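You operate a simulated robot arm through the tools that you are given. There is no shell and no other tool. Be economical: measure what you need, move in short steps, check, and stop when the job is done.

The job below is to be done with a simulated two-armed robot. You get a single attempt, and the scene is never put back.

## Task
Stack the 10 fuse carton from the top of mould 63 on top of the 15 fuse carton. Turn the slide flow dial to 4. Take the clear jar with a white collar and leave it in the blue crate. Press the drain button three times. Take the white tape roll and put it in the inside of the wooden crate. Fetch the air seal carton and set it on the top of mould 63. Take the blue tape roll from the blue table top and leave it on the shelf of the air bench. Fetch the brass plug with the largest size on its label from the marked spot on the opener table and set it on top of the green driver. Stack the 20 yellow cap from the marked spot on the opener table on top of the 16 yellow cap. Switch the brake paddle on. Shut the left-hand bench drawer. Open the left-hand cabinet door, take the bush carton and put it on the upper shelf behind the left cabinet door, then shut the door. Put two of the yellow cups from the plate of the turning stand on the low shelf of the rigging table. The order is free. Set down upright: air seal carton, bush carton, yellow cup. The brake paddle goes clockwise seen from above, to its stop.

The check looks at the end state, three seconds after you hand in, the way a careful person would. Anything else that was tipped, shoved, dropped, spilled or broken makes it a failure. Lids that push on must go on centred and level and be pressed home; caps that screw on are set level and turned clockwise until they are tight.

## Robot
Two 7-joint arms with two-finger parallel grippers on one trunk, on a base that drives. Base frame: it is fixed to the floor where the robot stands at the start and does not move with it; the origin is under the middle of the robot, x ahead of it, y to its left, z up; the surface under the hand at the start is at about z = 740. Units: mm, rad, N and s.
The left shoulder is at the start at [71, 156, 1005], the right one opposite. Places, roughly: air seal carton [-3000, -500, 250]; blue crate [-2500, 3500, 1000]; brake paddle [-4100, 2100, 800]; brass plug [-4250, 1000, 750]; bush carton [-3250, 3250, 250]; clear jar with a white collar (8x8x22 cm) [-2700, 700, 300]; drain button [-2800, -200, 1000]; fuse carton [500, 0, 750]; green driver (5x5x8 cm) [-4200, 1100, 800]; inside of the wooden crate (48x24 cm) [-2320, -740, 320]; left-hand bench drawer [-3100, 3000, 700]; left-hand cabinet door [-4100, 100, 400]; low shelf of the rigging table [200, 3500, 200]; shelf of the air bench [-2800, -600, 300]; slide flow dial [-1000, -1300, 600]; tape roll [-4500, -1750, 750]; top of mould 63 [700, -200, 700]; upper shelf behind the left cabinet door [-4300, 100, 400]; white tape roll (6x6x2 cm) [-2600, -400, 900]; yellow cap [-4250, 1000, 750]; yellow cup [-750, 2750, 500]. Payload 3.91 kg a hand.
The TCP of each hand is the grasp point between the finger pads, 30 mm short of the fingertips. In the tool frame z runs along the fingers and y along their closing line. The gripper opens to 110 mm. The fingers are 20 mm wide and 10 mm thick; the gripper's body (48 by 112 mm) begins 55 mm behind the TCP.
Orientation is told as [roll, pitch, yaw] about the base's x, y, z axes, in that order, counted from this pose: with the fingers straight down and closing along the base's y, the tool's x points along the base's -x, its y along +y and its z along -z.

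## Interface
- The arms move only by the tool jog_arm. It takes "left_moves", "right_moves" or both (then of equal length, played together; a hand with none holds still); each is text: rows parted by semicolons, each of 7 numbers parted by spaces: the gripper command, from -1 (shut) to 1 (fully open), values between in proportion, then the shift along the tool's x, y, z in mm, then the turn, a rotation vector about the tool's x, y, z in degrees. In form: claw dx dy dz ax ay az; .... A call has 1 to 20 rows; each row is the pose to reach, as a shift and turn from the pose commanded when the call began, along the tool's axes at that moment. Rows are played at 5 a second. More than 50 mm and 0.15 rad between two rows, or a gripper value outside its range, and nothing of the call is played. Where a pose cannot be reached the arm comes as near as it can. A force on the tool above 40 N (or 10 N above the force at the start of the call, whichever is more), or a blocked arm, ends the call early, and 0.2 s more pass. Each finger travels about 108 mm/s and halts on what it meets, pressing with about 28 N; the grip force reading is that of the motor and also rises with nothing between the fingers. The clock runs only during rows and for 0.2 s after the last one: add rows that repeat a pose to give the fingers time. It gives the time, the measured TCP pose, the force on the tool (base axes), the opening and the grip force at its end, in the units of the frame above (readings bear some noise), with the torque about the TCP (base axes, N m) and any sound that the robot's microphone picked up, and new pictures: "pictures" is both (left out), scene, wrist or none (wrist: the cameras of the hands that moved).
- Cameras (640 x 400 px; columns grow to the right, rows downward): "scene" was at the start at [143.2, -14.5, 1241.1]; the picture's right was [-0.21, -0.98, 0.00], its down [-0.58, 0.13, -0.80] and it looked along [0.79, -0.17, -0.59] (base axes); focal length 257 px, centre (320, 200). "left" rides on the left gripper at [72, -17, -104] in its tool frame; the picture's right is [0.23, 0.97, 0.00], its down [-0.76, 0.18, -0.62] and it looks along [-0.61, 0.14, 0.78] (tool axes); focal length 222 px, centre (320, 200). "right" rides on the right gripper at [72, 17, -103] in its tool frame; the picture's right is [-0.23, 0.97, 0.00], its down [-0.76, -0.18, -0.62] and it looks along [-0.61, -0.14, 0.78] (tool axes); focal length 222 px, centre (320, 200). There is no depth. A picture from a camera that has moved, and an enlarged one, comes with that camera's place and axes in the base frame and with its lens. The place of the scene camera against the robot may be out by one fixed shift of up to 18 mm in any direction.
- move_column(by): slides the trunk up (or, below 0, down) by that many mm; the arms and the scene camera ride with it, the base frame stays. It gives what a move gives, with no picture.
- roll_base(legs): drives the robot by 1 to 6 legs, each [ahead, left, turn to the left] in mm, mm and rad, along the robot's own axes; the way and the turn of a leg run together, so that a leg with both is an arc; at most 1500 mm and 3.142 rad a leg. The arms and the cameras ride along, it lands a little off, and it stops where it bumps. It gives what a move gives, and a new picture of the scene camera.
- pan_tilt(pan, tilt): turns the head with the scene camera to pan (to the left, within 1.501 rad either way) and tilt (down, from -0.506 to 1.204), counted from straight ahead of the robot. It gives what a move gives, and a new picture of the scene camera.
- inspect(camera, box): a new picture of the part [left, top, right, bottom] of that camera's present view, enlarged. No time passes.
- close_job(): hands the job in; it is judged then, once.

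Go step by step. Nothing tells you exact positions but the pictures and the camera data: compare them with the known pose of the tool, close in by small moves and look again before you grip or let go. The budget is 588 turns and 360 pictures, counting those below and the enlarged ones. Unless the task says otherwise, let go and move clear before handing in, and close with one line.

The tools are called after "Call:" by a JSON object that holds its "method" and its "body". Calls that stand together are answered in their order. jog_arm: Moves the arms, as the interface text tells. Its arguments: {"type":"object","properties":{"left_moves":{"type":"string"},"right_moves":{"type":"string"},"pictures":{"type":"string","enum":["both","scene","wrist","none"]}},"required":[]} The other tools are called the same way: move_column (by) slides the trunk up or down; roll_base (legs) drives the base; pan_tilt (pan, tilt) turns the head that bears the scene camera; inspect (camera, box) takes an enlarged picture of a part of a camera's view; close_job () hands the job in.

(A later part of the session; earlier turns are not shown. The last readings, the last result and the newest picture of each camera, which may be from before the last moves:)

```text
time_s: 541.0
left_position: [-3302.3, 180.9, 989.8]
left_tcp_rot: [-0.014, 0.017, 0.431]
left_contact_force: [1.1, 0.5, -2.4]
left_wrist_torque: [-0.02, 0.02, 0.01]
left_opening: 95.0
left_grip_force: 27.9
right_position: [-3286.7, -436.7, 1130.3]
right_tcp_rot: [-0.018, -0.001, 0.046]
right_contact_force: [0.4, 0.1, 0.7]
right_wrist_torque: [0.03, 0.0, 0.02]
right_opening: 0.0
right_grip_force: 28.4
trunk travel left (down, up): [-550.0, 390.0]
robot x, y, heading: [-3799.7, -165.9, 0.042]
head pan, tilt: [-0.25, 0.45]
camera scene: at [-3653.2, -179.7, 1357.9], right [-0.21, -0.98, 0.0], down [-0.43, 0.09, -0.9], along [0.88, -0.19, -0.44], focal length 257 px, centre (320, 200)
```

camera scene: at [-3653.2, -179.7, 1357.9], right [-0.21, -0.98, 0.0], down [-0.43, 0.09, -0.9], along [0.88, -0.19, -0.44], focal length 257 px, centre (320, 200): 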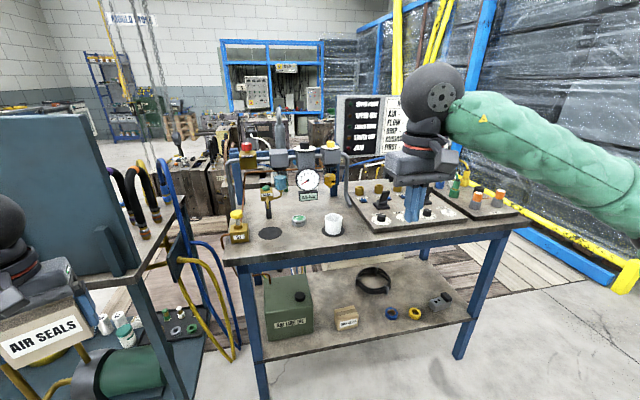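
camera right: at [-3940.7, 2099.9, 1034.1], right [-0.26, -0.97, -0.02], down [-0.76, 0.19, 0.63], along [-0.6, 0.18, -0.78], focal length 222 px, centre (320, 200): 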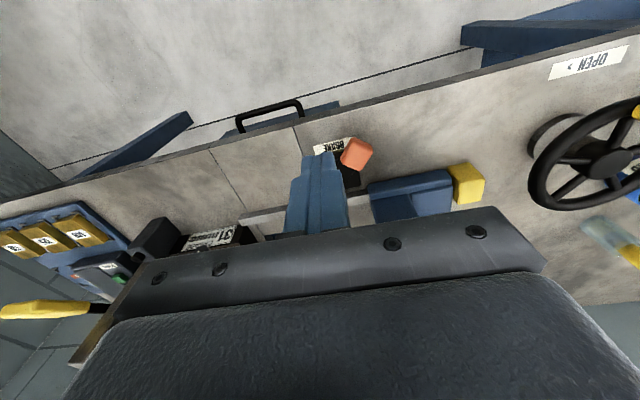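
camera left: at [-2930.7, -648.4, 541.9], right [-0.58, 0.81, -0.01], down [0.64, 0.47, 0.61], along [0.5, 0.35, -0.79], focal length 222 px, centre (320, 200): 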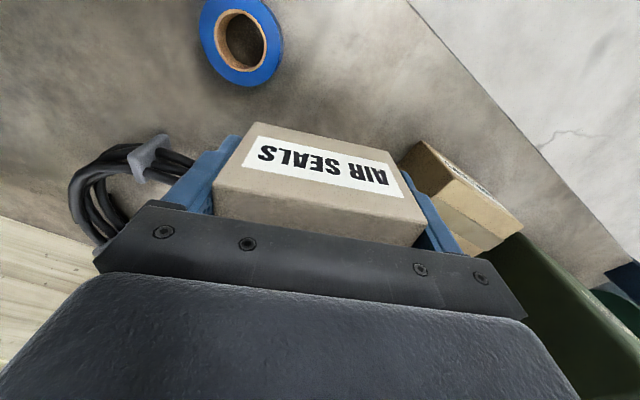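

Call:
{"method": "inspect", "body": {"camera": "scene", "box": [210, 130, 370, 260]}}

```text
3.08 times, centred on (290, 195) of scene
camera zoom: at [-3653.2, -179.7, 1357.9], right [-0.21, -0.98, 0.0], down [-0.43, 0.09, -0.9], along [0.88, -0.19, -0.44], focal length 792 px, centre (412, 215)
```

zoom: 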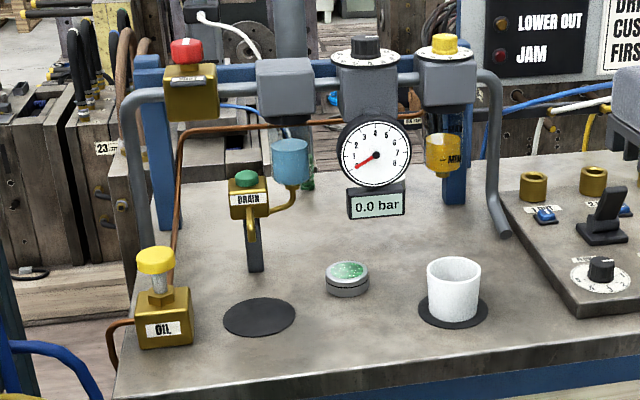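

DRAIN is a green push button on a post at about (-2805,-170), top z≈1000. I'll move ahead and bring the closed right fingers above it.

Call:
{"method": "roll_base", "body": {"legs": [[220, -10, -0.042]]}}

Call:
{"method": "jog_arm", "body": {"right_moves": "-1 -30 30 0 0 0 0; -1 -60 60 0 0 0 0; -1 -90 95 0 0 0 0; -1 -120 130 0 0 0 0; -1 -145 165 0 0 0 0; -1 -170 200 0 0 0 0; -1 -170 230 0 0 0 0; -1 -170 230 0 0 0 0", "pictures": "both"}}

```text
time_s: 542.7
left_position: [-3062.5, 153.3, 989.5]
left_tcp_rot: [-0.012, 0.017, 0.386]
left_contact_force: [0.4, 0.1, -2.4]
left_wrist_torque: [-0.01, 0.05, -0.04]
left_opening: 94.8
left_grip_force: 28.0
right_position: [-3073.1, -464.2, 1129.6]
right_tcp_rot: [-0.02, 0.001, 0.0]
right_contact_force: [0.9, 0.1, 0.2]
right_wrist_torque: [0.0, 0.0, 0.02]
right_opening: 0.1
right_grip_force: 28.3
trunk travel left (down, up): [-550.0, 390.0]
robot x, y, heading: [-3578.8, -176.4, -0.009]
head pan, tilt: [-0.25, 0.45]
camera scene: at [-3428.5, -191.6, 1357.7], right [-0.25, -0.97, 0.0], down [-0.42, 0.11, -0.9], along [0.87, -0.23, -0.44], focal length 257 px, centre (320, 200)
```

scene: 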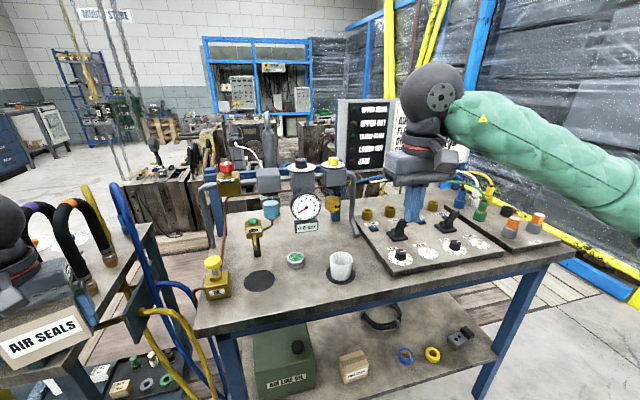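

```text
time_s: 544.5
left_position: [-3062.2, 152.5, 989.9]
left_tcp_rot: [-0.012, 0.017, 0.388]
left_contact_force: [-0.2, -0.3, -2.7]
left_wrist_torque: [0.02, 0.0, -0.01]
left_opening: 94.8
left_grip_force: 28.6
right_position: [-2905.8, -239.3, 1124.6]
right_tcp_rot: [-0.02, -0.001, 0.001]
right_contact_force: [-0.1, 0.2, -0.6]
right_wrist_torque: [0.03, 0.0, 0.01]
right_opening: 0.0
right_grip_force: 27.8
trunk travel left (down, up): [-550.0, 390.0]
robot x, y, heading: [-3575.0, -172.4, -0.005]
head pan, tilt: [-0.25, 0.45]
camera scene: at [-3429.9, -191.9, 1357.9], right [-0.25, -0.97, 0.0], down [-0.42, 0.11, -0.9], along [0.87, -0.23, -0.44], focal length 257 px, centre (320, 200)
camera right: at [-2976.4, -220.1, 1228.3], right [0.23, 0.97, -0.02], down [0.76, -0.17, 0.63], along [0.61, -0.16, -0.78], focal length 222 px, centre (320, 200)
```

scene: 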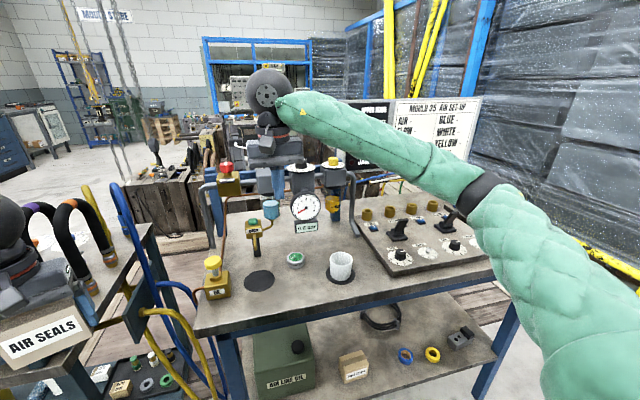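
right: 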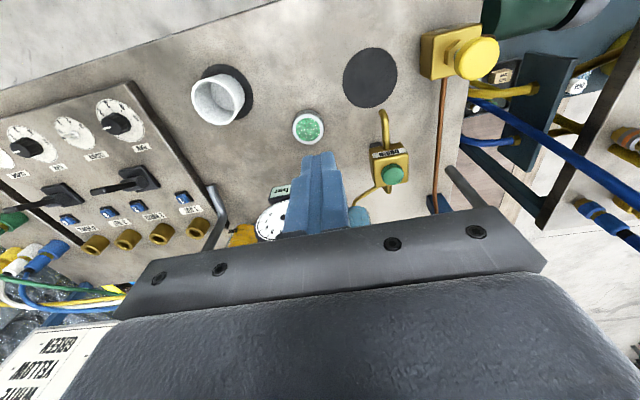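

Call:
{"method": "jog_arm", "body": {"right_moves": "-1 -30 23 0 0 0 0; -1 -60 46 0 0 0 0; -1 -86 69 10 0 0 0; -1 -86 69 35 0 0 0; -1 -86 69 35 0 0 0", "pictures": "wrist"}}

```text
time_s: 545.7
left_position: [-3062.3, 153.0, 990.5]
left_tcp_rot: [-0.014, 0.019, 0.387]
left_contact_force: [0.4, 0.6, -2.7]
left_wrist_torque: [-0.01, 0.05, -0.03]
left_opening: 94.6
left_grip_force: 28.0
right_position: [-2818.1, -164.7, 1090.4]
right_tcp_rot: [-0.02, -0.002, 0.001]
right_contact_force: [0.0, -0.4, 0.4]
right_wrist_torque: [-0.01, 0.01, -0.02]
right_opening: 0.2
right_grip_force: 28.1
trunk travel left (down, up): [-550.0, 390.0]
robot x, y, heading: [-3575.1, -172.5, -0.004]
head pan, tilt: [-0.25, 0.45]
camera right: at [-2890.4, -146.5, 1194.7], right [0.23, 0.97, -0.02], down [0.76, -0.16, 0.63], along [0.61, -0.16, -0.78], focal length 222 px, centre (320, 200)
```

right: 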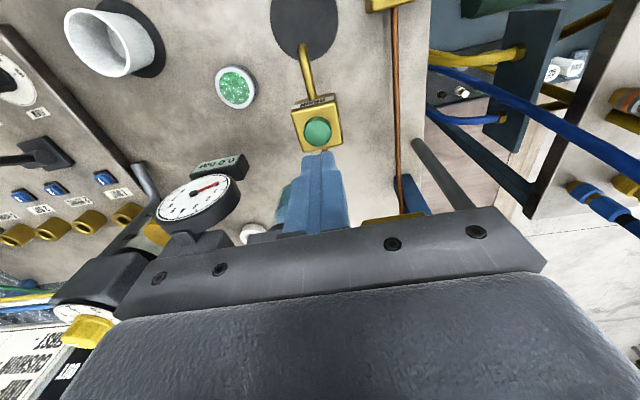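

The button top is at about (-2811,-171,989). First press: going down gently.

Call:
{"method": "jog_arm", "body": {"right_moves": "-1 -4 -3 20 0 0 0; -1 -7 -6 45 0 0 0; -1 -7 -6 60 0 0 0; -1 -7 -6 66 0 0 0; -1 -7 -6 70 0 0 0; -1 -7 -6 73 0 0 0; -1 -7 -6 76 0 0 0; -1 -7 -6 79 0 0 0", "pictures": "none"}}

```text
time_s: 547.1
left_position: [-3064.2, 152.6, 990.2]
left_tcp_rot: [-0.012, 0.017, 0.389]
left_contact_force: [-0.4, 0.0, -1.8]
left_wrist_torque: [-0.03, 0.03, -0.02]
left_opening: 94.8
left_grip_force: 27.8
right_position: [-2809.9, -174.8, 1024.4]
right_tcp_rot: [-0.013, -0.012, -0.001]
right_contact_force: [-3.4, -0.2, 18.1]
right_wrist_torque: [0.06, 0.1, 0.01]
right_opening: 0.0
right_grip_force: 28.0
trunk travel left (down, up): [-550.0, 390.0]
robot x, y, heading: [-3581.3, -169.4, -0.006]
head pan, tilt: [-0.25, 0.45]
heard: click
stopped in row 6 (right hand): the force on the tool passed its limit at 45 N (the readings are from after the stop); the commanded pose is now the measured one
```

A click was heard, so that is press one. I'll release by rising 15 mm.

Call:
{"method": "jog_arm", "body": {"right_moves": "-1 0 0 -6 0 0 0; -1 0 0 -16 0 0 0; -1 0 0 -16 0 0 0", "pictures": "none"}}

Call:
{"method": "jog_arm", "body": {"right_moves": "-1 0 0 5 0 0 0; -1 0 0 9 0 0 0; -1 0 0 12 0 0 0; -1 0 0 14 0 0 0; -1 0 0 16 0 0 0; -1 0 0 18 0 0 0", "pictures": "none"}}

```text
time_s: 547.9
left_position: [-3062.5, 152.0, 989.8]
left_tcp_rot: [-0.012, 0.017, 0.387]
left_contact_force: [0.0, 0.2, -1.7]
left_wrist_torque: [-0.01, 0.0, -0.03]
left_opening: 94.7
left_grip_force: 28.1
right_position: [-2809.2, -175.7, 1037.4]
right_tcp_rot: [-0.015, -0.007, -0.002]
right_contact_force: [0.0, -0.1, 0.1]
right_wrist_torque: [-0.02, 0.01, -0.02]
right_opening: 0.3
right_grip_force: 28.4
trunk travel left (down, up): [-550.0, 390.0]
robot x, y, heading: [-3579.0, -171.7, -0.003]
head pan, tilt: [-0.25, 0.45]
```

```text
time_s: 549.3
left_position: [-3064.6, 153.0, 991.6]
left_tcp_rot: [-0.015, 0.015, 0.388]
left_contact_force: [0.0, 0.2, -2.4]
left_wrist_torque: [0.02, 0.03, -0.02]
left_opening: 95.1
left_grip_force: 28.0
right_position: [-2810.3, -177.1, 1023.9]
right_tcp_rot: [-0.014, -0.012, 0.0]
right_contact_force: [16.3, 3.3, 37.3]
right_wrist_torque: [0.33, -0.37, -0.11]
right_opening: 0.0
right_grip_force: 28.2
trunk travel left (down, up): [-550.0, 390.0]
robot x, y, heading: [-3575.6, -173.3, -0.007]
head pan, tilt: [-0.25, 0.45]
heard: click
```

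Second click. Release and press a third time.

Call:
{"method": "jog_arm", "body": {"right_moves": "-1 0 0 -6 0 0 0; -1 0 0 -18 0 0 0; -1 0 0 -18 0 0 0", "pictures": "none"}}

Call:
{"method": "jog_arm", "body": {"right_moves": "-1 0 2 5 0 0 0; -1 0 2 9 0 0 0; -1 0 2 12 0 0 0; -1 0 2 14 0 0 0; -1 0 2 16 0 0 0; -1 0 2 18 0 0 0", "pictures": "none"}}

```text
time_s: 550.1
left_position: [-3062.2, 153.5, 989.0]
left_tcp_rot: [-0.013, 0.018, 0.386]
left_contact_force: [0.0, 0.9, -2.8]
left_wrist_torque: [-0.01, 0.05, -0.02]
left_opening: 94.7
left_grip_force: 28.1
right_position: [-2813.3, -174.7, 1036.2]
right_tcp_rot: [-0.016, -0.006, -0.002]
right_contact_force: [0.3, -0.1, -0.9]
right_wrist_torque: [-0.02, 0.04, 0.0]
right_opening: 0.4
right_grip_force: 27.6
trunk travel left (down, up): [-550.0, 390.0]
robot x, y, heading: [-3579.2, -172.7, -0.005]
head pan, tilt: [-0.25, 0.45]
```

```text
time_s: 551.5
left_position: [-3063.7, 152.9, 991.8]
left_tcp_rot: [-0.014, 0.016, 0.388]
left_contact_force: [0.0, 0.9, -1.8]
left_wrist_torque: [-0.02, 0.02, 0.02]
left_opening: 94.8
left_grip_force: 28.0
right_position: [-2810.5, -173.2, 1024.8]
right_tcp_rot: [-0.014, -0.011, -0.002]
right_contact_force: [15.9, 2.9, 38.2]
right_wrist_torque: [0.24, -0.33, 0.04]
right_opening: 0.3
right_grip_force: 28.4
trunk travel left (down, up): [-550.0, 390.0]
robot x, y, heading: [-3579.0, -174.0, -0.001]
head pan, tilt: [-0.25, 0.45]
heard: click
```

Three clicks heard, so the drain is done. I glimpsed the white roll behind the gauge, near (-2609,-350). I'll lift clear, raise the trunk and look down over the unit.

Call:
{"method": "jog_arm", "body": {"left_moves": "-1 0 0 0 0 0 0; -1 0 0 0 0 0 0; -1 0 0 0 0 0 0; -1 10 -28 0 0 0 0; -1 20 -56 0 0 0 0; -1 30 -84 0 0 0 0", "right_moves": "-1 0 0 -10 0 0 0; -1 0 0 -40 0 0 0; -1 0 0 -80 0 0 0; -1 0 0 -120 0 0 0; -1 0 -30 -150 0 0 0; -1 0 -60 -150 0 0 0", "pictures": "none"}}

Call:
{"method": "move_column", "body": {"by": 300}}

Call:
{"method": "pan_tilt", "body": {"pan": -0.2, "tilt": 0.75}}

```text
time_s: 552.9
left_position: [-3057.1, 62.2, 991.7]
left_tcp_rot: [-0.012, 0.017, 0.387]
left_contact_force: [-0.3, -0.3, -2.1]
left_wrist_torque: [0.0, 0.06, 0.0]
left_opening: 94.6
left_grip_force: 28.0
right_position: [-2810.2, -230.9, 1168.9]
right_tcp_rot: [-0.016, -0.005, 0.0]
right_contact_force: [0.9, -0.8, 0.2]
right_wrist_torque: [-0.01, 0.03, 0.01]
right_opening: 0.2
right_grip_force: 28.2
trunk travel left (down, up): [-550.0, 390.0]
robot x, y, heading: [-3576.0, -174.4, -0.0]
head pan, tilt: [-0.25, 0.45]
```

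```text
time_s: 555.9
left_position: [-3057.2, 61.4, 1291.7]
left_tcp_rot: [-0.013, 0.016, 0.387]
left_contact_force: [-0.3, -0.3, -1.4]
left_wrist_torque: [-0.02, 0.05, 0.0]
left_opening: 94.8
left_grip_force: 27.8
right_position: [-2811.5, -231.3, 1469.9]
right_tcp_rot: [-0.015, -0.006, -0.001]
right_contact_force: [0.0, 0.2, -0.4]
right_wrist_torque: [0.02, 0.01, 0.0]
right_opening: 0.0
right_grip_force: 27.9
trunk travel left (down, up): [-850.0, 90.0]
robot x, y, heading: [-3579.1, -171.8, -0.006]
head pan, tilt: [-0.25, 0.45]
```

```text
time_s: 556.7
left_position: [-3057.3, 61.8, 1290.6]
left_tcp_rot: [-0.013, 0.016, 0.39]
left_contact_force: [0.3, 0.4, -2.0]
left_wrist_torque: [-0.02, 0.01, 0.01]
left_opening: 94.7
left_grip_force: 27.9
right_position: [-2811.7, -230.3, 1469.8]
right_tcp_rot: [-0.015, -0.008, -0.001]
right_contact_force: [-0.2, -0.7, 0.2]
right_wrist_torque: [0.04, 0.01, 0.02]
right_opening: 0.1
right_grip_force: 27.9
trunk travel left (down, up): [-850.0, 90.0]
robot x, y, heading: [-3576.6, -171.7, -0.005]
head pan, tilt: [-0.201, 0.75]
camera scene: at [-3437.4, -185.2, 1631.5], right [-0.2, -0.98, 0.0], down [-0.67, 0.14, -0.73], along [0.72, -0.15, -0.68], focal length 257 px, centre (320, 200)
```

scene: 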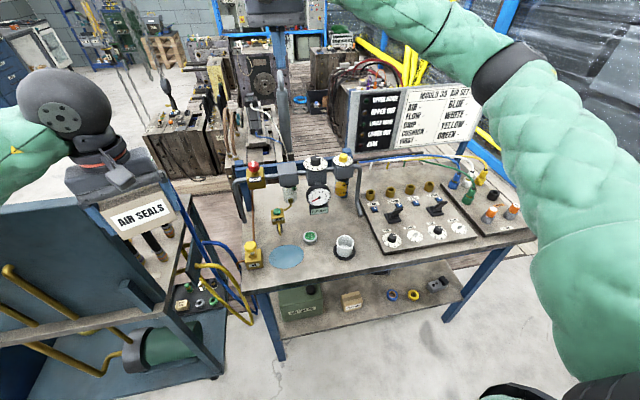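

Call:
{"method": "inspect", "body": {"camera": "scene", "box": [230, 140, 400, 280]}}

Call:
{"method": "inspect", "body": {"camera": "right", "box": [0, 0, 640, 400]}}

```text
2.86 times, centred on (315, 210) of scene
camera zoom: at [-3437.4, -185.2, 1631.5], right [-0.2, -0.98, 0.0], down [-0.67, 0.14, -0.73], along [0.72, -0.15, -0.68], focal length 735 px, centre (334, 171)
```

zoom: 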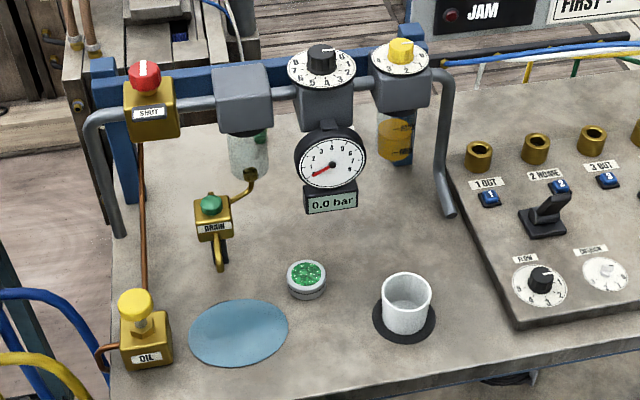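

```text
1.00 times, centred on (320, 200) of right (not enlarged: the box is as wide or as high as the picture)
camera zoom: at [-2883.4, -212.2, 1573.2], right [0.23, 0.97, -0.01], down [0.76, -0.17, 0.63], along [0.61, -0.16, -0.78], focal length 222 px, centre (320, 200)
```

zoom: 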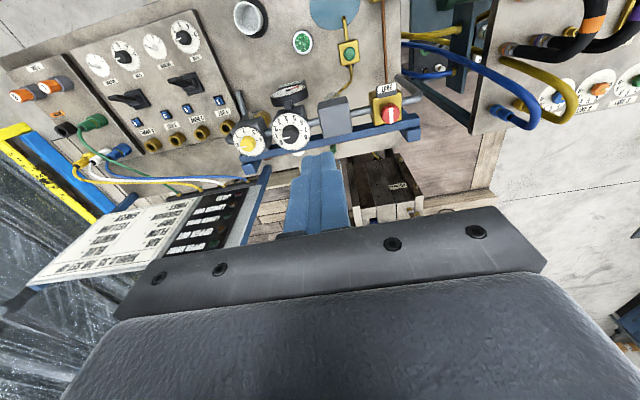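

I can't see the roll from here; it is hidden behind the gauge. I'll move 120 mm ahead and look down over the unit with the right wrist camera.

Call:
{"method": "roll_base", "body": {"legs": [[120, 0, 0]]}}

Call:
{"method": "jog_arm", "body": {"right_moves": "-1 -10 -40 0 0 0 0; -1 -20 -80 10 0 0 0; -1 -30 -120 30 0 0 0; -1 -40 -150 60 0 0 0; -1 -50 -150 100 0 0 0; -1 -50 -150 130 0 0 0; -1 -50 -150 130 0 0 0", "pictures": "wrist"}}

```text
time_s: 557.9
left_position: [-2939.0, 61.0, 1293.2]
left_tcp_rot: [-0.014, 0.017, 0.384]
left_contact_force: [-0.4, 0.0, -1.4]
left_wrist_torque: [-0.01, 0.02, 0.02]
left_opening: 95.0
left_grip_force: 27.7
right_position: [-2693.5, -233.1, 1471.1]
right_tcp_rot: [-0.016, -0.009, -0.003]
right_contact_force: [-0.3, -0.3, 0.6]
right_wrist_torque: [0.0, -0.01, 0.02]
right_opening: 0.0
right_grip_force: 27.9
trunk travel left (down, up): [-850.0, 90.0]
robot x, y, heading: [-3457.8, -172.2, -0.007]
head pan, tilt: [-0.201, 0.75]
camera scene: at [-3319.8, -185.4, 1631.7], right [-0.21, -0.98, 0.0], down [-0.67, 0.14, -0.73], along [0.72, -0.15, -0.68], focal length 257 px, centre (320, 200)
```

scene: 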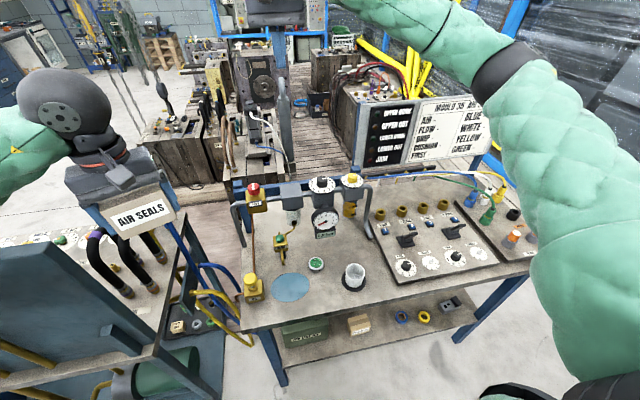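

```text
time_s: 559.5
left_position: [-2939.3, 59.9, 1291.7]
left_tcp_rot: [-0.011, 0.015, 0.384]
left_contact_force: [-1.7, -0.2, -2.0]
left_wrist_torque: [-0.01, 0.01, -0.01]
left_opening: 94.7
left_grip_force: 28.3
right_position: [-2643.1, -389.0, 1345.2]
right_tcp_rot: [-0.015, -0.008, -0.004]
right_contact_force: [-0.5, -0.5, -0.4]
right_wrist_torque: [-0.01, 0.03, 0.0]
right_opening: 0.0
right_grip_force: 27.9
trunk travel left (down, up): [-850.0, 90.0]
robot x, y, heading: [-3459.2, -176.5, -0.006]
head pan, tilt: [-0.201, 0.75]
camera right: at [-2714.3, -369.4, 1447.9], right [0.23, 0.97, -0.01], down [0.76, -0.17, 0.63], along [0.61, -0.16, -0.77], focal length 222 px, centre (320, 200)
```

right: 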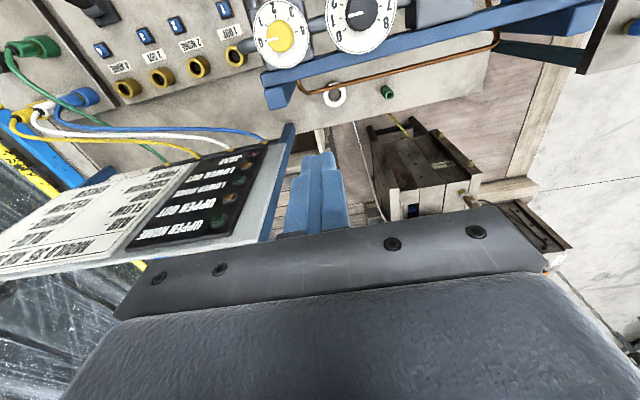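

The white roll lies flat on the bench behind the unit, at about (-2572,-377). There's room for a vertical hand between the beam and the sign, so I'll move ahead and lower straight down.

Call:
{"method": "roll_base", "body": {"legs": [[120, 0, 0]]}}

Call:
{"method": "jog_arm", "body": {"right_moves": "0 20 5 0 0 0 0; 0.3 40 12 0 0 0 0; 0.5 49 12 40 0 0 0; 0.5 49 12 85 0 0 0; 0.5 49 12 130 0 0 0; 0.5 49 12 175 0 0 0; 0.5 49 12 220 0 0 0; 0.5 49 12 220 0 0 0", "pictures": "both"}}

```text
time_s: 560.5
left_position: [-2907.1, 69.0, 1295.2]
left_tcp_rot: [-0.001, 0.009, 0.418]
left_contact_force: [0.1, 0.5, -2.5]
left_wrist_torque: [-0.03, 0.05, 0.01]
left_opening: 94.8
left_grip_force: 27.9
right_position: [-2595.6, -376.7, 1352.7]
right_tcp_rot: [-0.007, -0.02, 0.02]
right_contact_force: [0.6, -1.2, -1.6]
right_wrist_torque: [0.03, 0.03, 0.0]
right_opening: 0.1
right_grip_force: 28.3
trunk travel left (down, up): [-850.0, 90.0]
robot x, y, heading: [-3403.5, -174.5, 0.022]
head pan, tilt: [-0.201, 0.75]
stopped in leg 1: the robot was blocked; the commanded pose is now the measured one
camera scene: at [-3281.6, -194.8, 1633.2], right [-0.18, -0.98, -0.01], down [-0.66, 0.13, -0.74], along [0.73, -0.12, -0.68], focal length 257 px, centre (320, 200)
```

scene: 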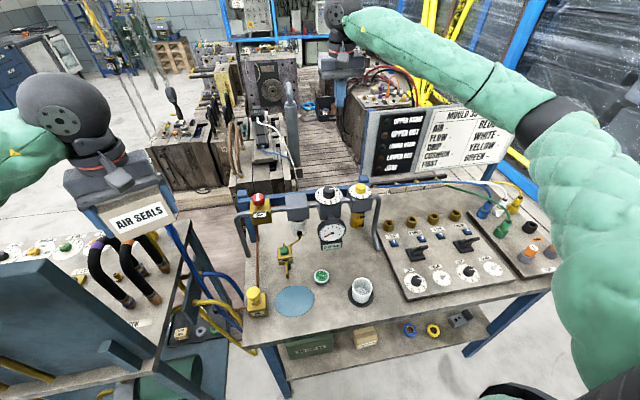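

```text
time_s: 562.3
left_position: [-2907.0, 68.5, 1296.6]
left_tcp_rot: [-0.002, 0.008, 0.417]
left_contact_force: [-0.7, 0.4, -1.7]
left_wrist_torque: [-0.02, 0.01, 0.01]
left_opening: 94.7
left_grip_force: 28.3
right_position: [-2641.9, -367.0, 1130.6]
right_tcp_rot: [-0.006, -0.021, 0.02]
right_contact_force: [-0.5, 0.6, 0.1]
right_wrist_torque: [-0.01, 0.03, 0.01]
right_opening: 82.6
right_grip_force: 0.0
trunk travel left (down, up): [-850.0, 90.0]
robot x, y, heading: [-3403.4, -170.4, 0.02]
head pan, tilt: [-0.201, 0.75]
camera scene: at [-3283.8, -193.3, 1633.3], right [-0.18, -0.98, -0.01], down [-0.66, 0.13, -0.74], along [0.73, -0.13, -0.67], focal length 257 px, centre (320, 200)
camera right: at [-2716.1, -350.3, 1232.5], right [0.21, 0.98, 0.0], down [0.75, -0.16, 0.64], along [0.63, -0.13, -0.77], focal length 222 px, centre (320, 200)
```

scene: 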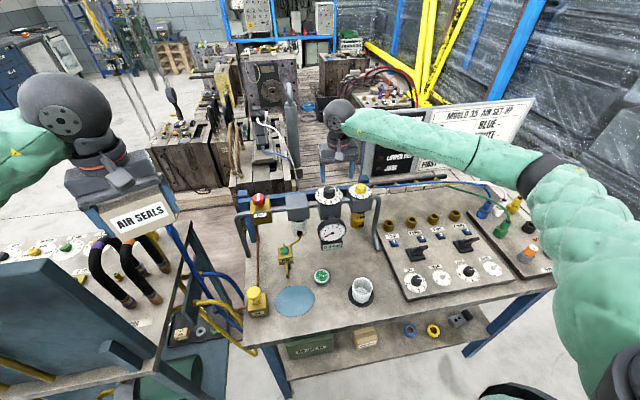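
right: 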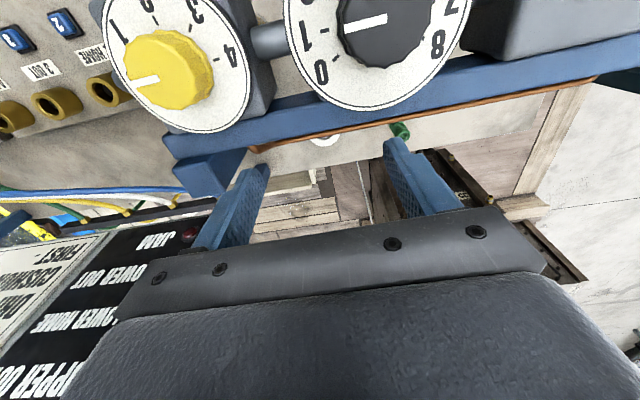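

The base is stopped by the left arm near the pegboard, and the wrist camera would scrape the beam if I go straight down. I'll raise the hand, shift the base 120 mm south and then ahead, and use a slight backward tilt.

Call:
{"method": "jog_arm", "body": {"right_moves": "0.5 0 0 -45 0 0 0; 0.5 0 0 -90 0 0 0; 0.5 0 0 -135 0 0 0; 0.5 0 0 -180 0 0 0; 0.5 0 0 -225 0 0 0", "pictures": "none"}}

Call:
{"method": "roll_base", "body": {"legs": [[-40, 0, 0], [0, -130, -0.02], [170, 0, 0]]}}

```text
time_s: 563.5
left_position: [-2907.8, 68.3, 1295.6]
left_tcp_rot: [-0.001, 0.008, 0.415]
left_contact_force: [-0.1, -0.4, -2.5]
left_wrist_torque: [0.02, 0.04, -0.01]
left_opening: 94.5
left_grip_force: 28.2
right_position: [-2643.9, -367.0, 1355.6]
right_tcp_rot: [-0.008, -0.022, 0.022]
right_contact_force: [0.2, -0.1, 1.1]
right_wrist_torque: [0.02, 0.02, 0.01]
right_opening: 82.6
right_grip_force: 0.0
trunk travel left (down, up): [-850.0, 90.0]
robot x, y, heading: [-3401.7, -167.8, 0.024]
head pan, tilt: [-0.201, 0.75]
```

```text
time_s: 566.4
left_position: [-2864.2, -10.1, 1299.0]
left_tcp_rot: [-0.001, 0.0, 0.52]
left_contact_force: [-2.8, 0.4, -7.1]
left_wrist_torque: [-0.04, -0.13, 0.02]
left_opening: 94.6
left_grip_force: 27.9
right_position: [-2557.0, -416.2, 1366.5]
right_tcp_rot: [-0.006, -0.037, 0.125]
right_contact_force: [-1.4, -2.3, 1.9]
right_wrist_torque: [0.18, -0.18, -0.02]
right_opening: 82.7
right_grip_force: 0.0
trunk travel left (down, up): [-850.0, 90.0]
robot x, y, heading: [-3314.6, -295.2, 0.128]
head pan, tilt: [-0.201, 0.75]
camera scene: at [-3215.3, -312.0, 1634.2], right [-0.07, -1.0, -0.02], down [-0.66, 0.06, -0.75], along [0.75, -0.04, -0.66], focal length 257 px, centre (320, 200)
```

scene: 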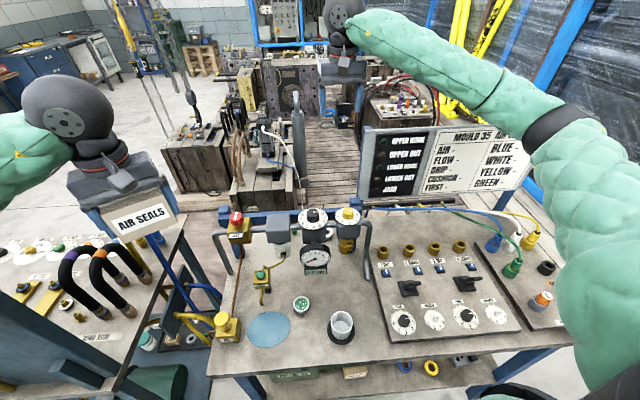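

Call:
{"method": "roll_base", "body": {"legs": [[-25, 0, 0]]}}

Call:
{"method": "jog_arm", "body": {"right_moves": "0.5 0 10 0 0 6 0; 0.5 0 20 0 0 12 0; 0.5 0 30 20 0 17 0; 0.5 0 38 60 0 17 0; 0.5 0 38 100 0 17 0; 0.5 0 38 140 0 17 0; 0.5 0 38 140 0 17 0", "pictures": "both"}}

```text
time_s: 567.3
left_position: [-2871.9, 13.0, 1286.6]
left_tcp_rot: [0.001, 0.021, 0.544]
left_contact_force: [0.3, -0.2, -2.7]
left_wrist_torque: [0.0, 0.03, -0.04]
left_opening: 94.5
left_grip_force: 28.0
right_position: [-2554.5, -391.5, 1349.8]
right_tcp_rot: [-0.015, -0.011, 0.144]
right_contact_force: [0.5, -0.5, -0.8]
right_wrist_torque: [0.02, 0.04, -0.01]
right_opening: 82.5
right_grip_force: 0.0
trunk travel left (down, up): [-850.0, 90.0]
robot x, y, heading: [-3344.1, -298.0, 0.146]
head pan, tilt: [-0.201, 0.75]
stopped in leg 1: the robot was blocked; the commanded pose is now the measured one
camera scene: at [-3209.1, -296.5, 1631.1], right [-0.06, -1.0, 0.0], down [-0.68, 0.04, -0.73], along [0.73, -0.04, -0.68], focal length 257 px, centre (320, 200)
```

scene: 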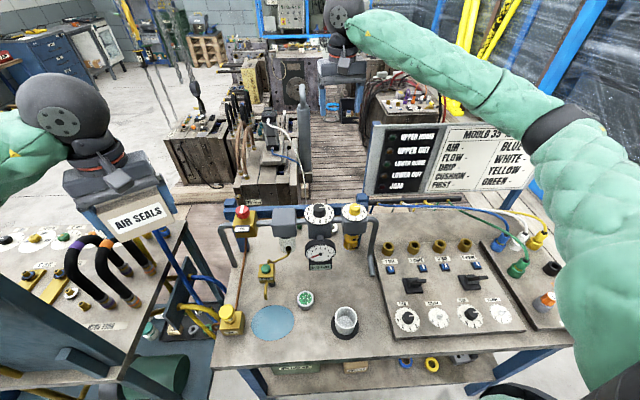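

```text
time_s: 568.9
left_position: [-2873.3, 11.0, 1288.7]
left_tcp_rot: [-0.004, 0.019, 0.54]
left_contact_force: [-0.3, 0.3, -2.6]
left_wrist_torque: [0.01, 0.0, -0.01]
left_opening: 94.7
left_grip_force: 28.1
right_position: [-2559.7, -354.4, 1208.7]
right_tcp_rot: [-0.017, 0.283, 0.135]
right_contact_force: [0.6, 0.7, -0.2]
right_wrist_torque: [-0.01, 0.0, 0.04]
right_opening: 82.7
right_grip_force: 0.0
trunk travel left (down, up): [-850.0, 90.0]
robot x, y, heading: [-3342.3, -300.8, 0.144]
head pan, tilt: [-0.201, 0.75]
camera scene: at [-3211.9, -294.5, 1632.3], right [-0.06, -1.0, 0.0], down [-0.68, 0.04, -0.73], along [0.73, -0.04, -0.68], focal length 257 px, centre (320, 200)
camera right: at [-2601.5, -341.7, 1328.1], right [0.08, 0.99, -0.08], down [0.92, -0.04, 0.39], along [0.38, -0.1, -0.92], focal length 222 px, centre (320, 200)
```

scene: 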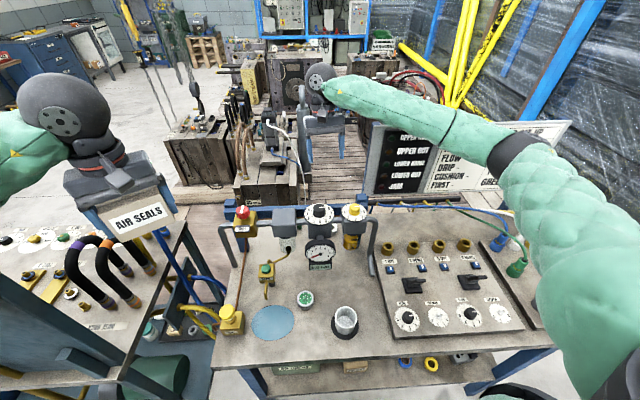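
right: 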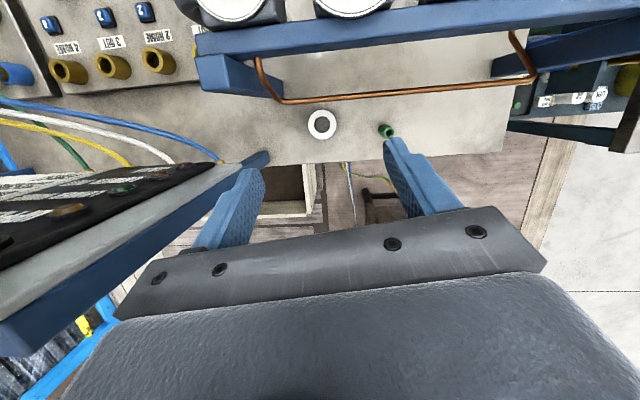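

I have a clear view of the white roll at (-2574,-374), and the copper pipe is at x≈-2613, z≈995. With about 22° of back-tilt everything clears. Lowering in stages.

Call:
{"method": "jog_arm", "body": {"right_moves": "0.5 -10 -6 38 0 2 0; 0.5 -20 -12 77 0 4 0; 0.5 -31 -18 116 0 6 0; 0.5 -41 -18 155 0 6 0; 0.5 -51 -18 193 0 6 0; 0.5 -51 -18 193 0 6 0", "pictures": "both"}}

```text
time_s: 570.3
left_position: [-2874.9, 15.8, 1288.5]
left_tcp_rot: [-0.01, 0.022, 0.54]
left_contact_force: [0.4, -0.3, -1.6]
left_wrist_torque: [-0.05, 0.04, 0.05]
left_opening: 94.7
left_grip_force: 27.7
right_position: [-2567.3, -373.3, 1012.9]
right_tcp_rot: [-0.02, 0.383, 0.135]
right_contact_force: [0.9, 0.0, -0.5]
right_wrist_torque: [0.0, -0.02, -0.02]
right_opening: 82.6
right_grip_force: 0.1
trunk travel left (down, up): [-850.0, 90.0]
robot x, y, heading: [-3347.6, -300.2, 0.143]
head pan, tilt: [-0.201, 0.75]
camera scene: at [-3216.3, -287.6, 1632.5], right [-0.06, -1.0, 0.0], down [-0.68, 0.04, -0.74], along [0.74, -0.05, -0.68], focal length 257 px, centre (320, 200)
camera right: at [-2597.2, -357.9, 1135.8], right [0.07, 0.99, -0.1], down [0.95, -0.04, 0.3], along [0.29, -0.12, -0.95], focal length 222 px, centre (320, 200)
```

scene: 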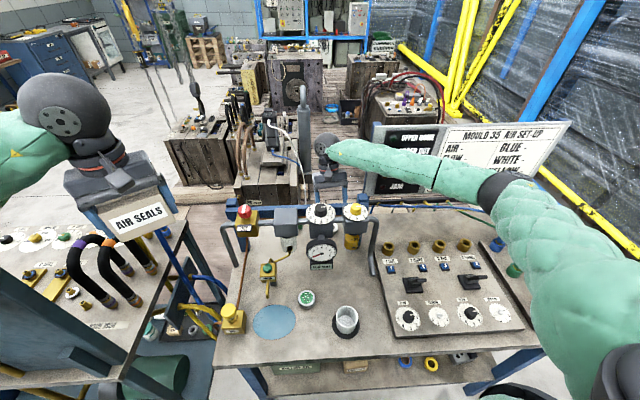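
right: 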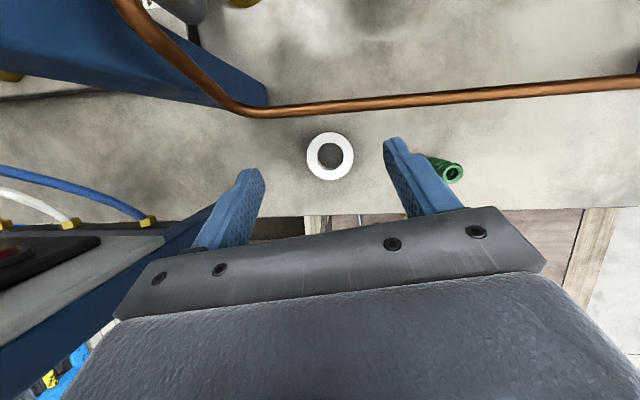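

Call:
{"method": "jog_arm", "body": {"right_moves": "0.4 -13 0 33 0 0 0; 0.4 -26 0 66 0 0 0; 0.4 -39 0 97 0 0 0; 0.4 -39 0 97 0 0 0", "pictures": "wrist"}}

```text
time_s: 571.3
left_position: [-2873.6, 14.7, 1288.1]
left_tcp_rot: [-0.008, 0.019, 0.541]
left_contact_force: [-0.8, -0.2, -2.4]
left_wrist_torque: [0.01, 0.02, 0.0]
left_opening: 94.8
left_grip_force: 28.0
right_position: [-2564.7, -376.6, 906.5]
right_tcp_rot: [-0.023, 0.388, 0.132]
right_contact_force: [-0.3, 0.0, 0.5]
right_wrist_torque: [0.01, -0.05, 0.02]
right_opening: 77.0
right_grip_force: 0.0
trunk travel left (down, up): [-850.0, 90.0]
robot x, y, heading: [-3343.3, -297.0, 0.149]
head pan, tilt: [-0.201, 0.75]
camera right: at [-2593.6, -360.8, 1030.0], right [0.07, 0.99, -0.1], down [0.96, -0.04, 0.29], along [0.29, -0.12, -0.95], focal length 222 px, centre (320, 200)
```

right: 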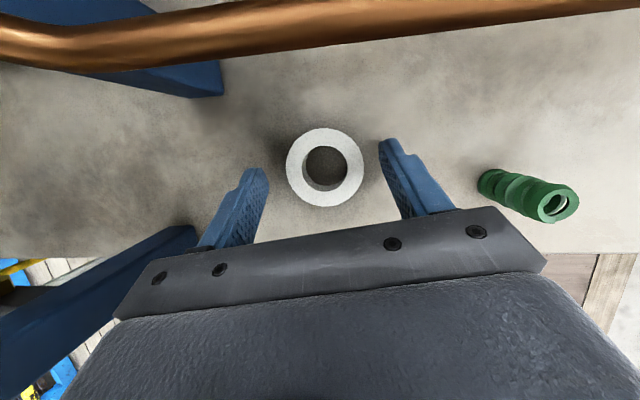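

Call:
{"method": "jog_arm", "body": {"right_moves": "0.4 -8 0 8 0 0 0; 0.4 -12 0 14 0 0 0; 0.4 -15 0 20 0 0 0; -1 -15 0 20 0 0 0; -1 -15 0 20 0 0 0; -1 -15 0 20 0 0 0", "pictures": "wrist"}}

```text
time_s: 572.7
left_position: [-2880.7, 14.6, 1291.2]
left_tcp_rot: [-0.011, 0.015, 0.54]
left_contact_force: [0.2, -0.5, -1.6]
left_wrist_torque: [-0.03, 0.02, 0.0]
left_opening: 94.8
left_grip_force: 28.0
right_position: [-2557.4, -375.6, 897.2]
right_tcp_rot: [-0.014, 0.371, 0.135]
right_contact_force: [-4.8, -0.9, 10.5]
right_wrist_torque: [0.17, 0.41, 0.08]
right_opening: 50.3
right_grip_force: 28.3
trunk travel left (down, up): [-850.0, 90.0]
robot x, y, heading: [-3338.4, -304.6, 0.142]
head pan, tilt: [-0.201, 0.75]
camera right: at [-2588.9, -360.1, 1019.1], right [0.07, 0.99, -0.1], down [0.95, -0.04, 0.31], along [0.3, -0.11, -0.95], focal length 222 px, centre (320, 200)
```

right: 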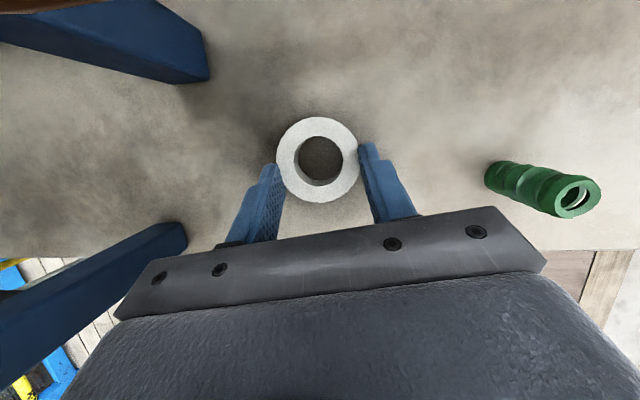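

The tips are at the bench, but the grip is off-centre (50 mm chord). I'll open, shift 13 mm towards me and regrip.

Call:
{"method": "jog_arm", "body": {"right_moves": "0 1 0 -2 0 0 0; 0.4 1 0 -2 0 0 0; 0.4 7 0 1 0 0 0; 0.4 13 0 3 0 0 0; 0.4 13 0 3 0 0 0; -1 13 0 3 0 0 0; -1 13 0 3 0 0 0; -1 13 0 3 0 0 0", "pictures": "wrist"}}

```text
time_s: 574.5
left_position: [-2873.2, 17.9, 1288.1]
left_tcp_rot: [-0.005, 0.02, 0.544]
left_contact_force: [0.0, 0.1, -2.5]
left_wrist_torque: [-0.07, 0.02, -0.02]
left_opening: 94.6
left_grip_force: 28.2
right_position: [-2561.8, -372.4, 894.0]
right_tcp_rot: [-0.017, 0.373, 0.135]
right_contact_force: [1.2, 1.9, 8.7]
right_wrist_torque: [-0.1, -0.03, 0.03]
right_opening: 50.4
right_grip_force: 27.9
trunk travel left (down, up): [-850.0, 90.0]
robot x, y, heading: [-3343.6, -298.7, 0.148]
head pan, tilt: [-0.201, 0.75]
camera right: at [-2592.1, -358.2, 1016.6], right [0.07, 0.99, -0.1], down [0.95, -0.04, 0.3], along [0.3, -0.11, -0.95], focal length 222 px, centre (320, 200)
```

right: 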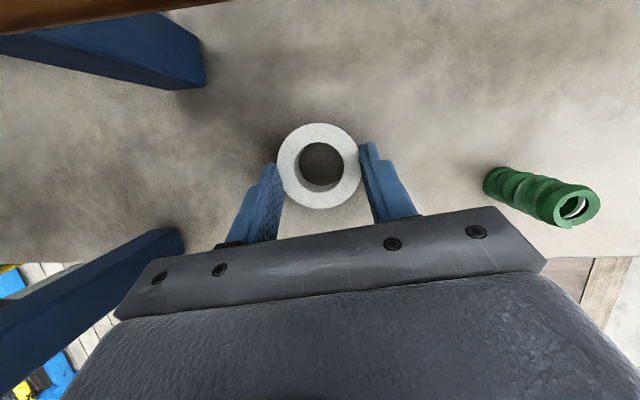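

Same 50.4 mm, so that is simply its diameter. Lifting it carefully.

Call:
{"method": "jog_arm", "body": {"right_moves": "-1 2 0 -5 0 0 0; -1 6 0 -15 0 0 0; -1 15 0 -38 0 0 0; -1 30 0 -75 0 0 0; -1 45 0 -112 0 0 0; -1 45 0 -112 0 0 0", "pictures": "wrist"}}

```text
time_s: 575.9
left_position: [-2874.8, 13.9, 1288.2]
left_tcp_rot: [-0.007, 0.02, 0.538]
left_contact_force: [-0.1, -0.8, -2.2]
left_wrist_torque: [-0.06, 0.02, 0.01]
left_opening: 94.7
left_grip_force: 27.6
right_position: [-2571.6, -374.0, 1003.9]
right_tcp_rot: [-0.022, 0.388, 0.136]
right_contact_force: [0.2, 0.2, -1.2]
right_wrist_torque: [0.01, 0.02, 0.03]
right_opening: 50.3
right_grip_force: 28.4
trunk travel left (down, up): [-850.0, 90.0]
robot x, y, heading: [-3339.8, -298.0, 0.14]
head pan, tilt: [-0.201, 0.75]
camera right: at [-2601.1, -359.2, 1126.3], right [0.07, 0.99, -0.1], down [0.96, -0.04, 0.29], along [0.29, -0.12, -0.95], focal length 222 px, centre (320, 200)
```

right: 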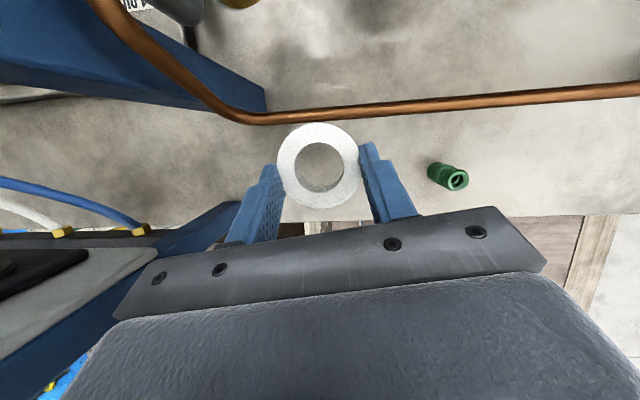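

Held. I'll raise it clear of the unit, back the base off and go round the south end of the bench to the wooden crate.

Call:
{"method": "jog_arm", "body": {"right_moves": "-1 15 0 -38 0 0 0; -1 30 0 -77 0 0 0; -1 46 0 -116 0 0 0; -1 61 0 -154 0 0 0; -1 76 0 -192 0 0 0; -1 92 0 -231 0 0 0; -1 107 0 -270 0 -5 0; -1 120 0 -300 0 -12 0; -1 122 0 -304 0 -19 0; -1 122 0 -304 0 -22 0", "pictures": "none"}}

Call:
{"method": "roll_base", "body": {"legs": [[-180, 0, 0], [0, 0, -0.14]]}}

```text
time_s: 578.1
left_position: [-2870.9, 10.7, 1289.2]
left_tcp_rot: [-0.004, 0.019, 0.54]
left_contact_force: [0.6, 0.3, -2.0]
left_wrist_torque: [-0.01, 0.01, -0.02]
left_opening: 94.8
left_grip_force: 27.7
right_position: [-2564.3, -375.3, 1332.7]
right_tcp_rot: [-0.014, 0.001, 0.14]
right_contact_force: [-0.5, 0.6, -0.8]
right_wrist_torque: [0.0, 0.01, -0.01]
right_opening: 50.3
right_grip_force: 28.4
trunk travel left (down, up): [-850.0, 90.0]
robot x, y, heading: [-3342.4, -297.6, 0.14]
head pan, tilt: [-0.201, 0.75]
```

```text
time_s: 578.9
left_position: [-2875.8, 11.7, 1284.8]
left_tcp_rot: [-0.001, 0.024, 0.541]
left_contact_force: [-0.1, -0.1, -2.3]
left_wrist_torque: [-0.04, 0.0, -0.03]
left_opening: 95.0
left_grip_force: 28.5
right_position: [-2570.3, -372.5, 1327.7]
right_tcp_rot: [-0.013, 0.007, 0.141]
right_contact_force: [-0.3, -0.5, -0.8]
right_wrist_torque: [-0.01, -0.01, 0.0]
right_opening: 50.3
right_grip_force: 28.1
trunk travel left (down, up): [-850.0, 90.0]
robot x, y, heading: [-3353.5, -303.0, 0.142]
head pan, tilt: [-0.201, 0.75]
stopped in leg 1: the robot was blocked; the commanded pose is now the measured one
camera scene: at [-3213.3, -294.9, 1631.0], right [-0.06, -1.0, 0.0], down [-0.68, 0.04, -0.73], along [0.73, -0.04, -0.68], focal length 257 px, centre (320, 200)
```

scene: 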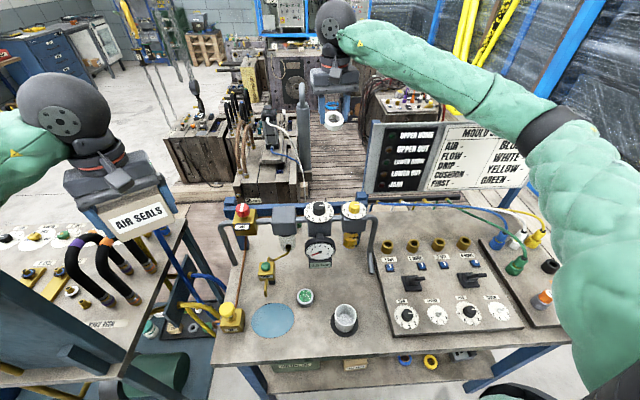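

The base can't back up; I'll look at the left elbow.

Call:
{"method": "pan_tilt", "body": {"pan": 1.3, "tilt": 0.5}}

```text
time_s: 580.5
left_position: [-2874.6, 11.9, 1285.8]
left_tcp_rot: [-0.002, 0.024, 0.543]
left_contact_force: [0.0, 0.1, -2.7]
left_wrist_torque: [-0.02, 0.04, 0.01]
left_opening: 94.7
left_grip_force: 28.0
right_position: [-2569.5, -372.4, 1329.3]
right_tcp_rot: [-0.014, 0.007, 0.142]
right_contact_force: [0.5, 0.1, 0.0]
right_wrist_torque: [0.0, 0.03, 0.0]
right_opening: 50.0
right_grip_force: 27.7
trunk travel left (down, up): [-850.0, 90.0]
robot x, y, heading: [-3349.2, -299.5, 0.145]
head pan, tilt: [1.3, 0.499]
camera scene: at [-3284.0, -199.5, 1653.5], right [0.99, -0.13, 0.0], down [-0.06, -0.47, -0.88], along [0.11, 0.87, -0.48], focal length 257 px, centre (320, 200)
```

scene: 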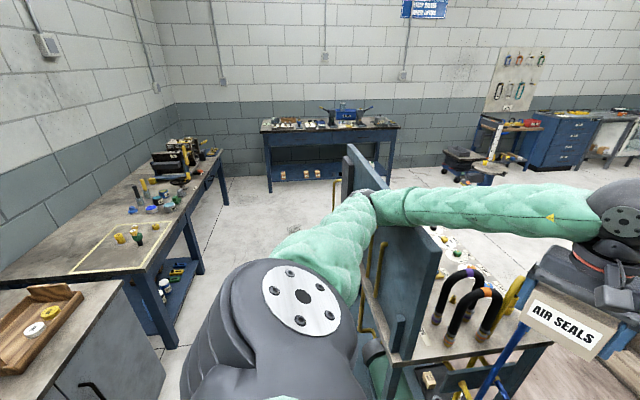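

The left elbow is resting against the pegboard's top. Raising the trunk should free it.

Call:
{"method": "move_column", "body": {"by": 85}}

Call:
{"method": "roll_base", "body": {"legs": [[-60, -40, 0]]}}

```text
time_s: 581.7
left_position: [-2875.7, 12.0, 1369.6]
left_tcp_rot: [-0.001, 0.025, 0.542]
left_contact_force: [-1.3, 0.0, -2.3]
left_wrist_torque: [-0.01, 0.04, -0.01]
left_opening: 94.6
left_grip_force: 28.1
right_position: [-2570.7, -372.3, 1414.5]
right_tcp_rot: [-0.017, 0.007, 0.142]
right_contact_force: [-0.1, 0.0, 0.4]
right_wrist_torque: [-0.01, -0.03, -0.04]
right_opening: 50.4
right_grip_force: 28.0
trunk travel left (down, up): [-935.0, 5.0]
robot x, y, heading: [-3356.1, -301.0, 0.14]
head pan, tilt: [1.3, 0.499]
```

```text
time_s: 582.7
left_position: [-2924.8, -31.6, 1368.8]
left_tcp_rot: [-0.002, 0.026, 0.542]
left_contact_force: [-0.5, 1.0, -2.0]
left_wrist_torque: [-0.06, 0.05, 0.02]
left_opening: 94.8
left_grip_force: 28.2
right_position: [-2619.9, -414.9, 1411.1]
right_tcp_rot: [-0.017, 0.01, 0.144]
right_contact_force: [0.4, 0.4, -1.3]
right_wrist_torque: [-0.02, 0.04, 0.0]
right_opening: 50.3
right_grip_force: 28.0
trunk travel left (down, up): [-935.0, 5.0]
robot x, y, heading: [-3402.7, -350.5, 0.138]
head pan, tilt: [1.3, 0.499]
camera scene: at [-3332.3, -242.9, 1737.7], right [0.99, -0.13, 0.0], down [-0.06, -0.48, -0.88], along [0.11, 0.87, -0.48], focal length 257 px, centre (320, 200)
```

scene: 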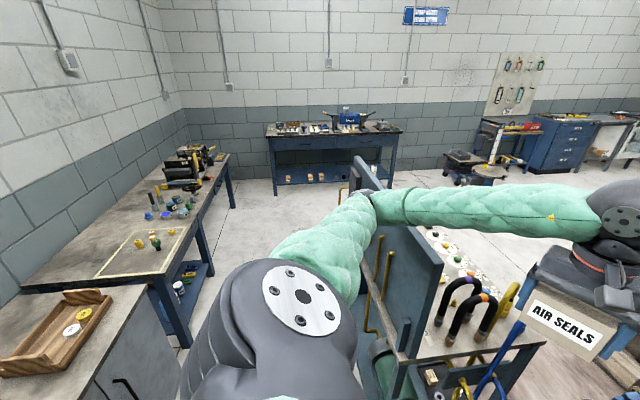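

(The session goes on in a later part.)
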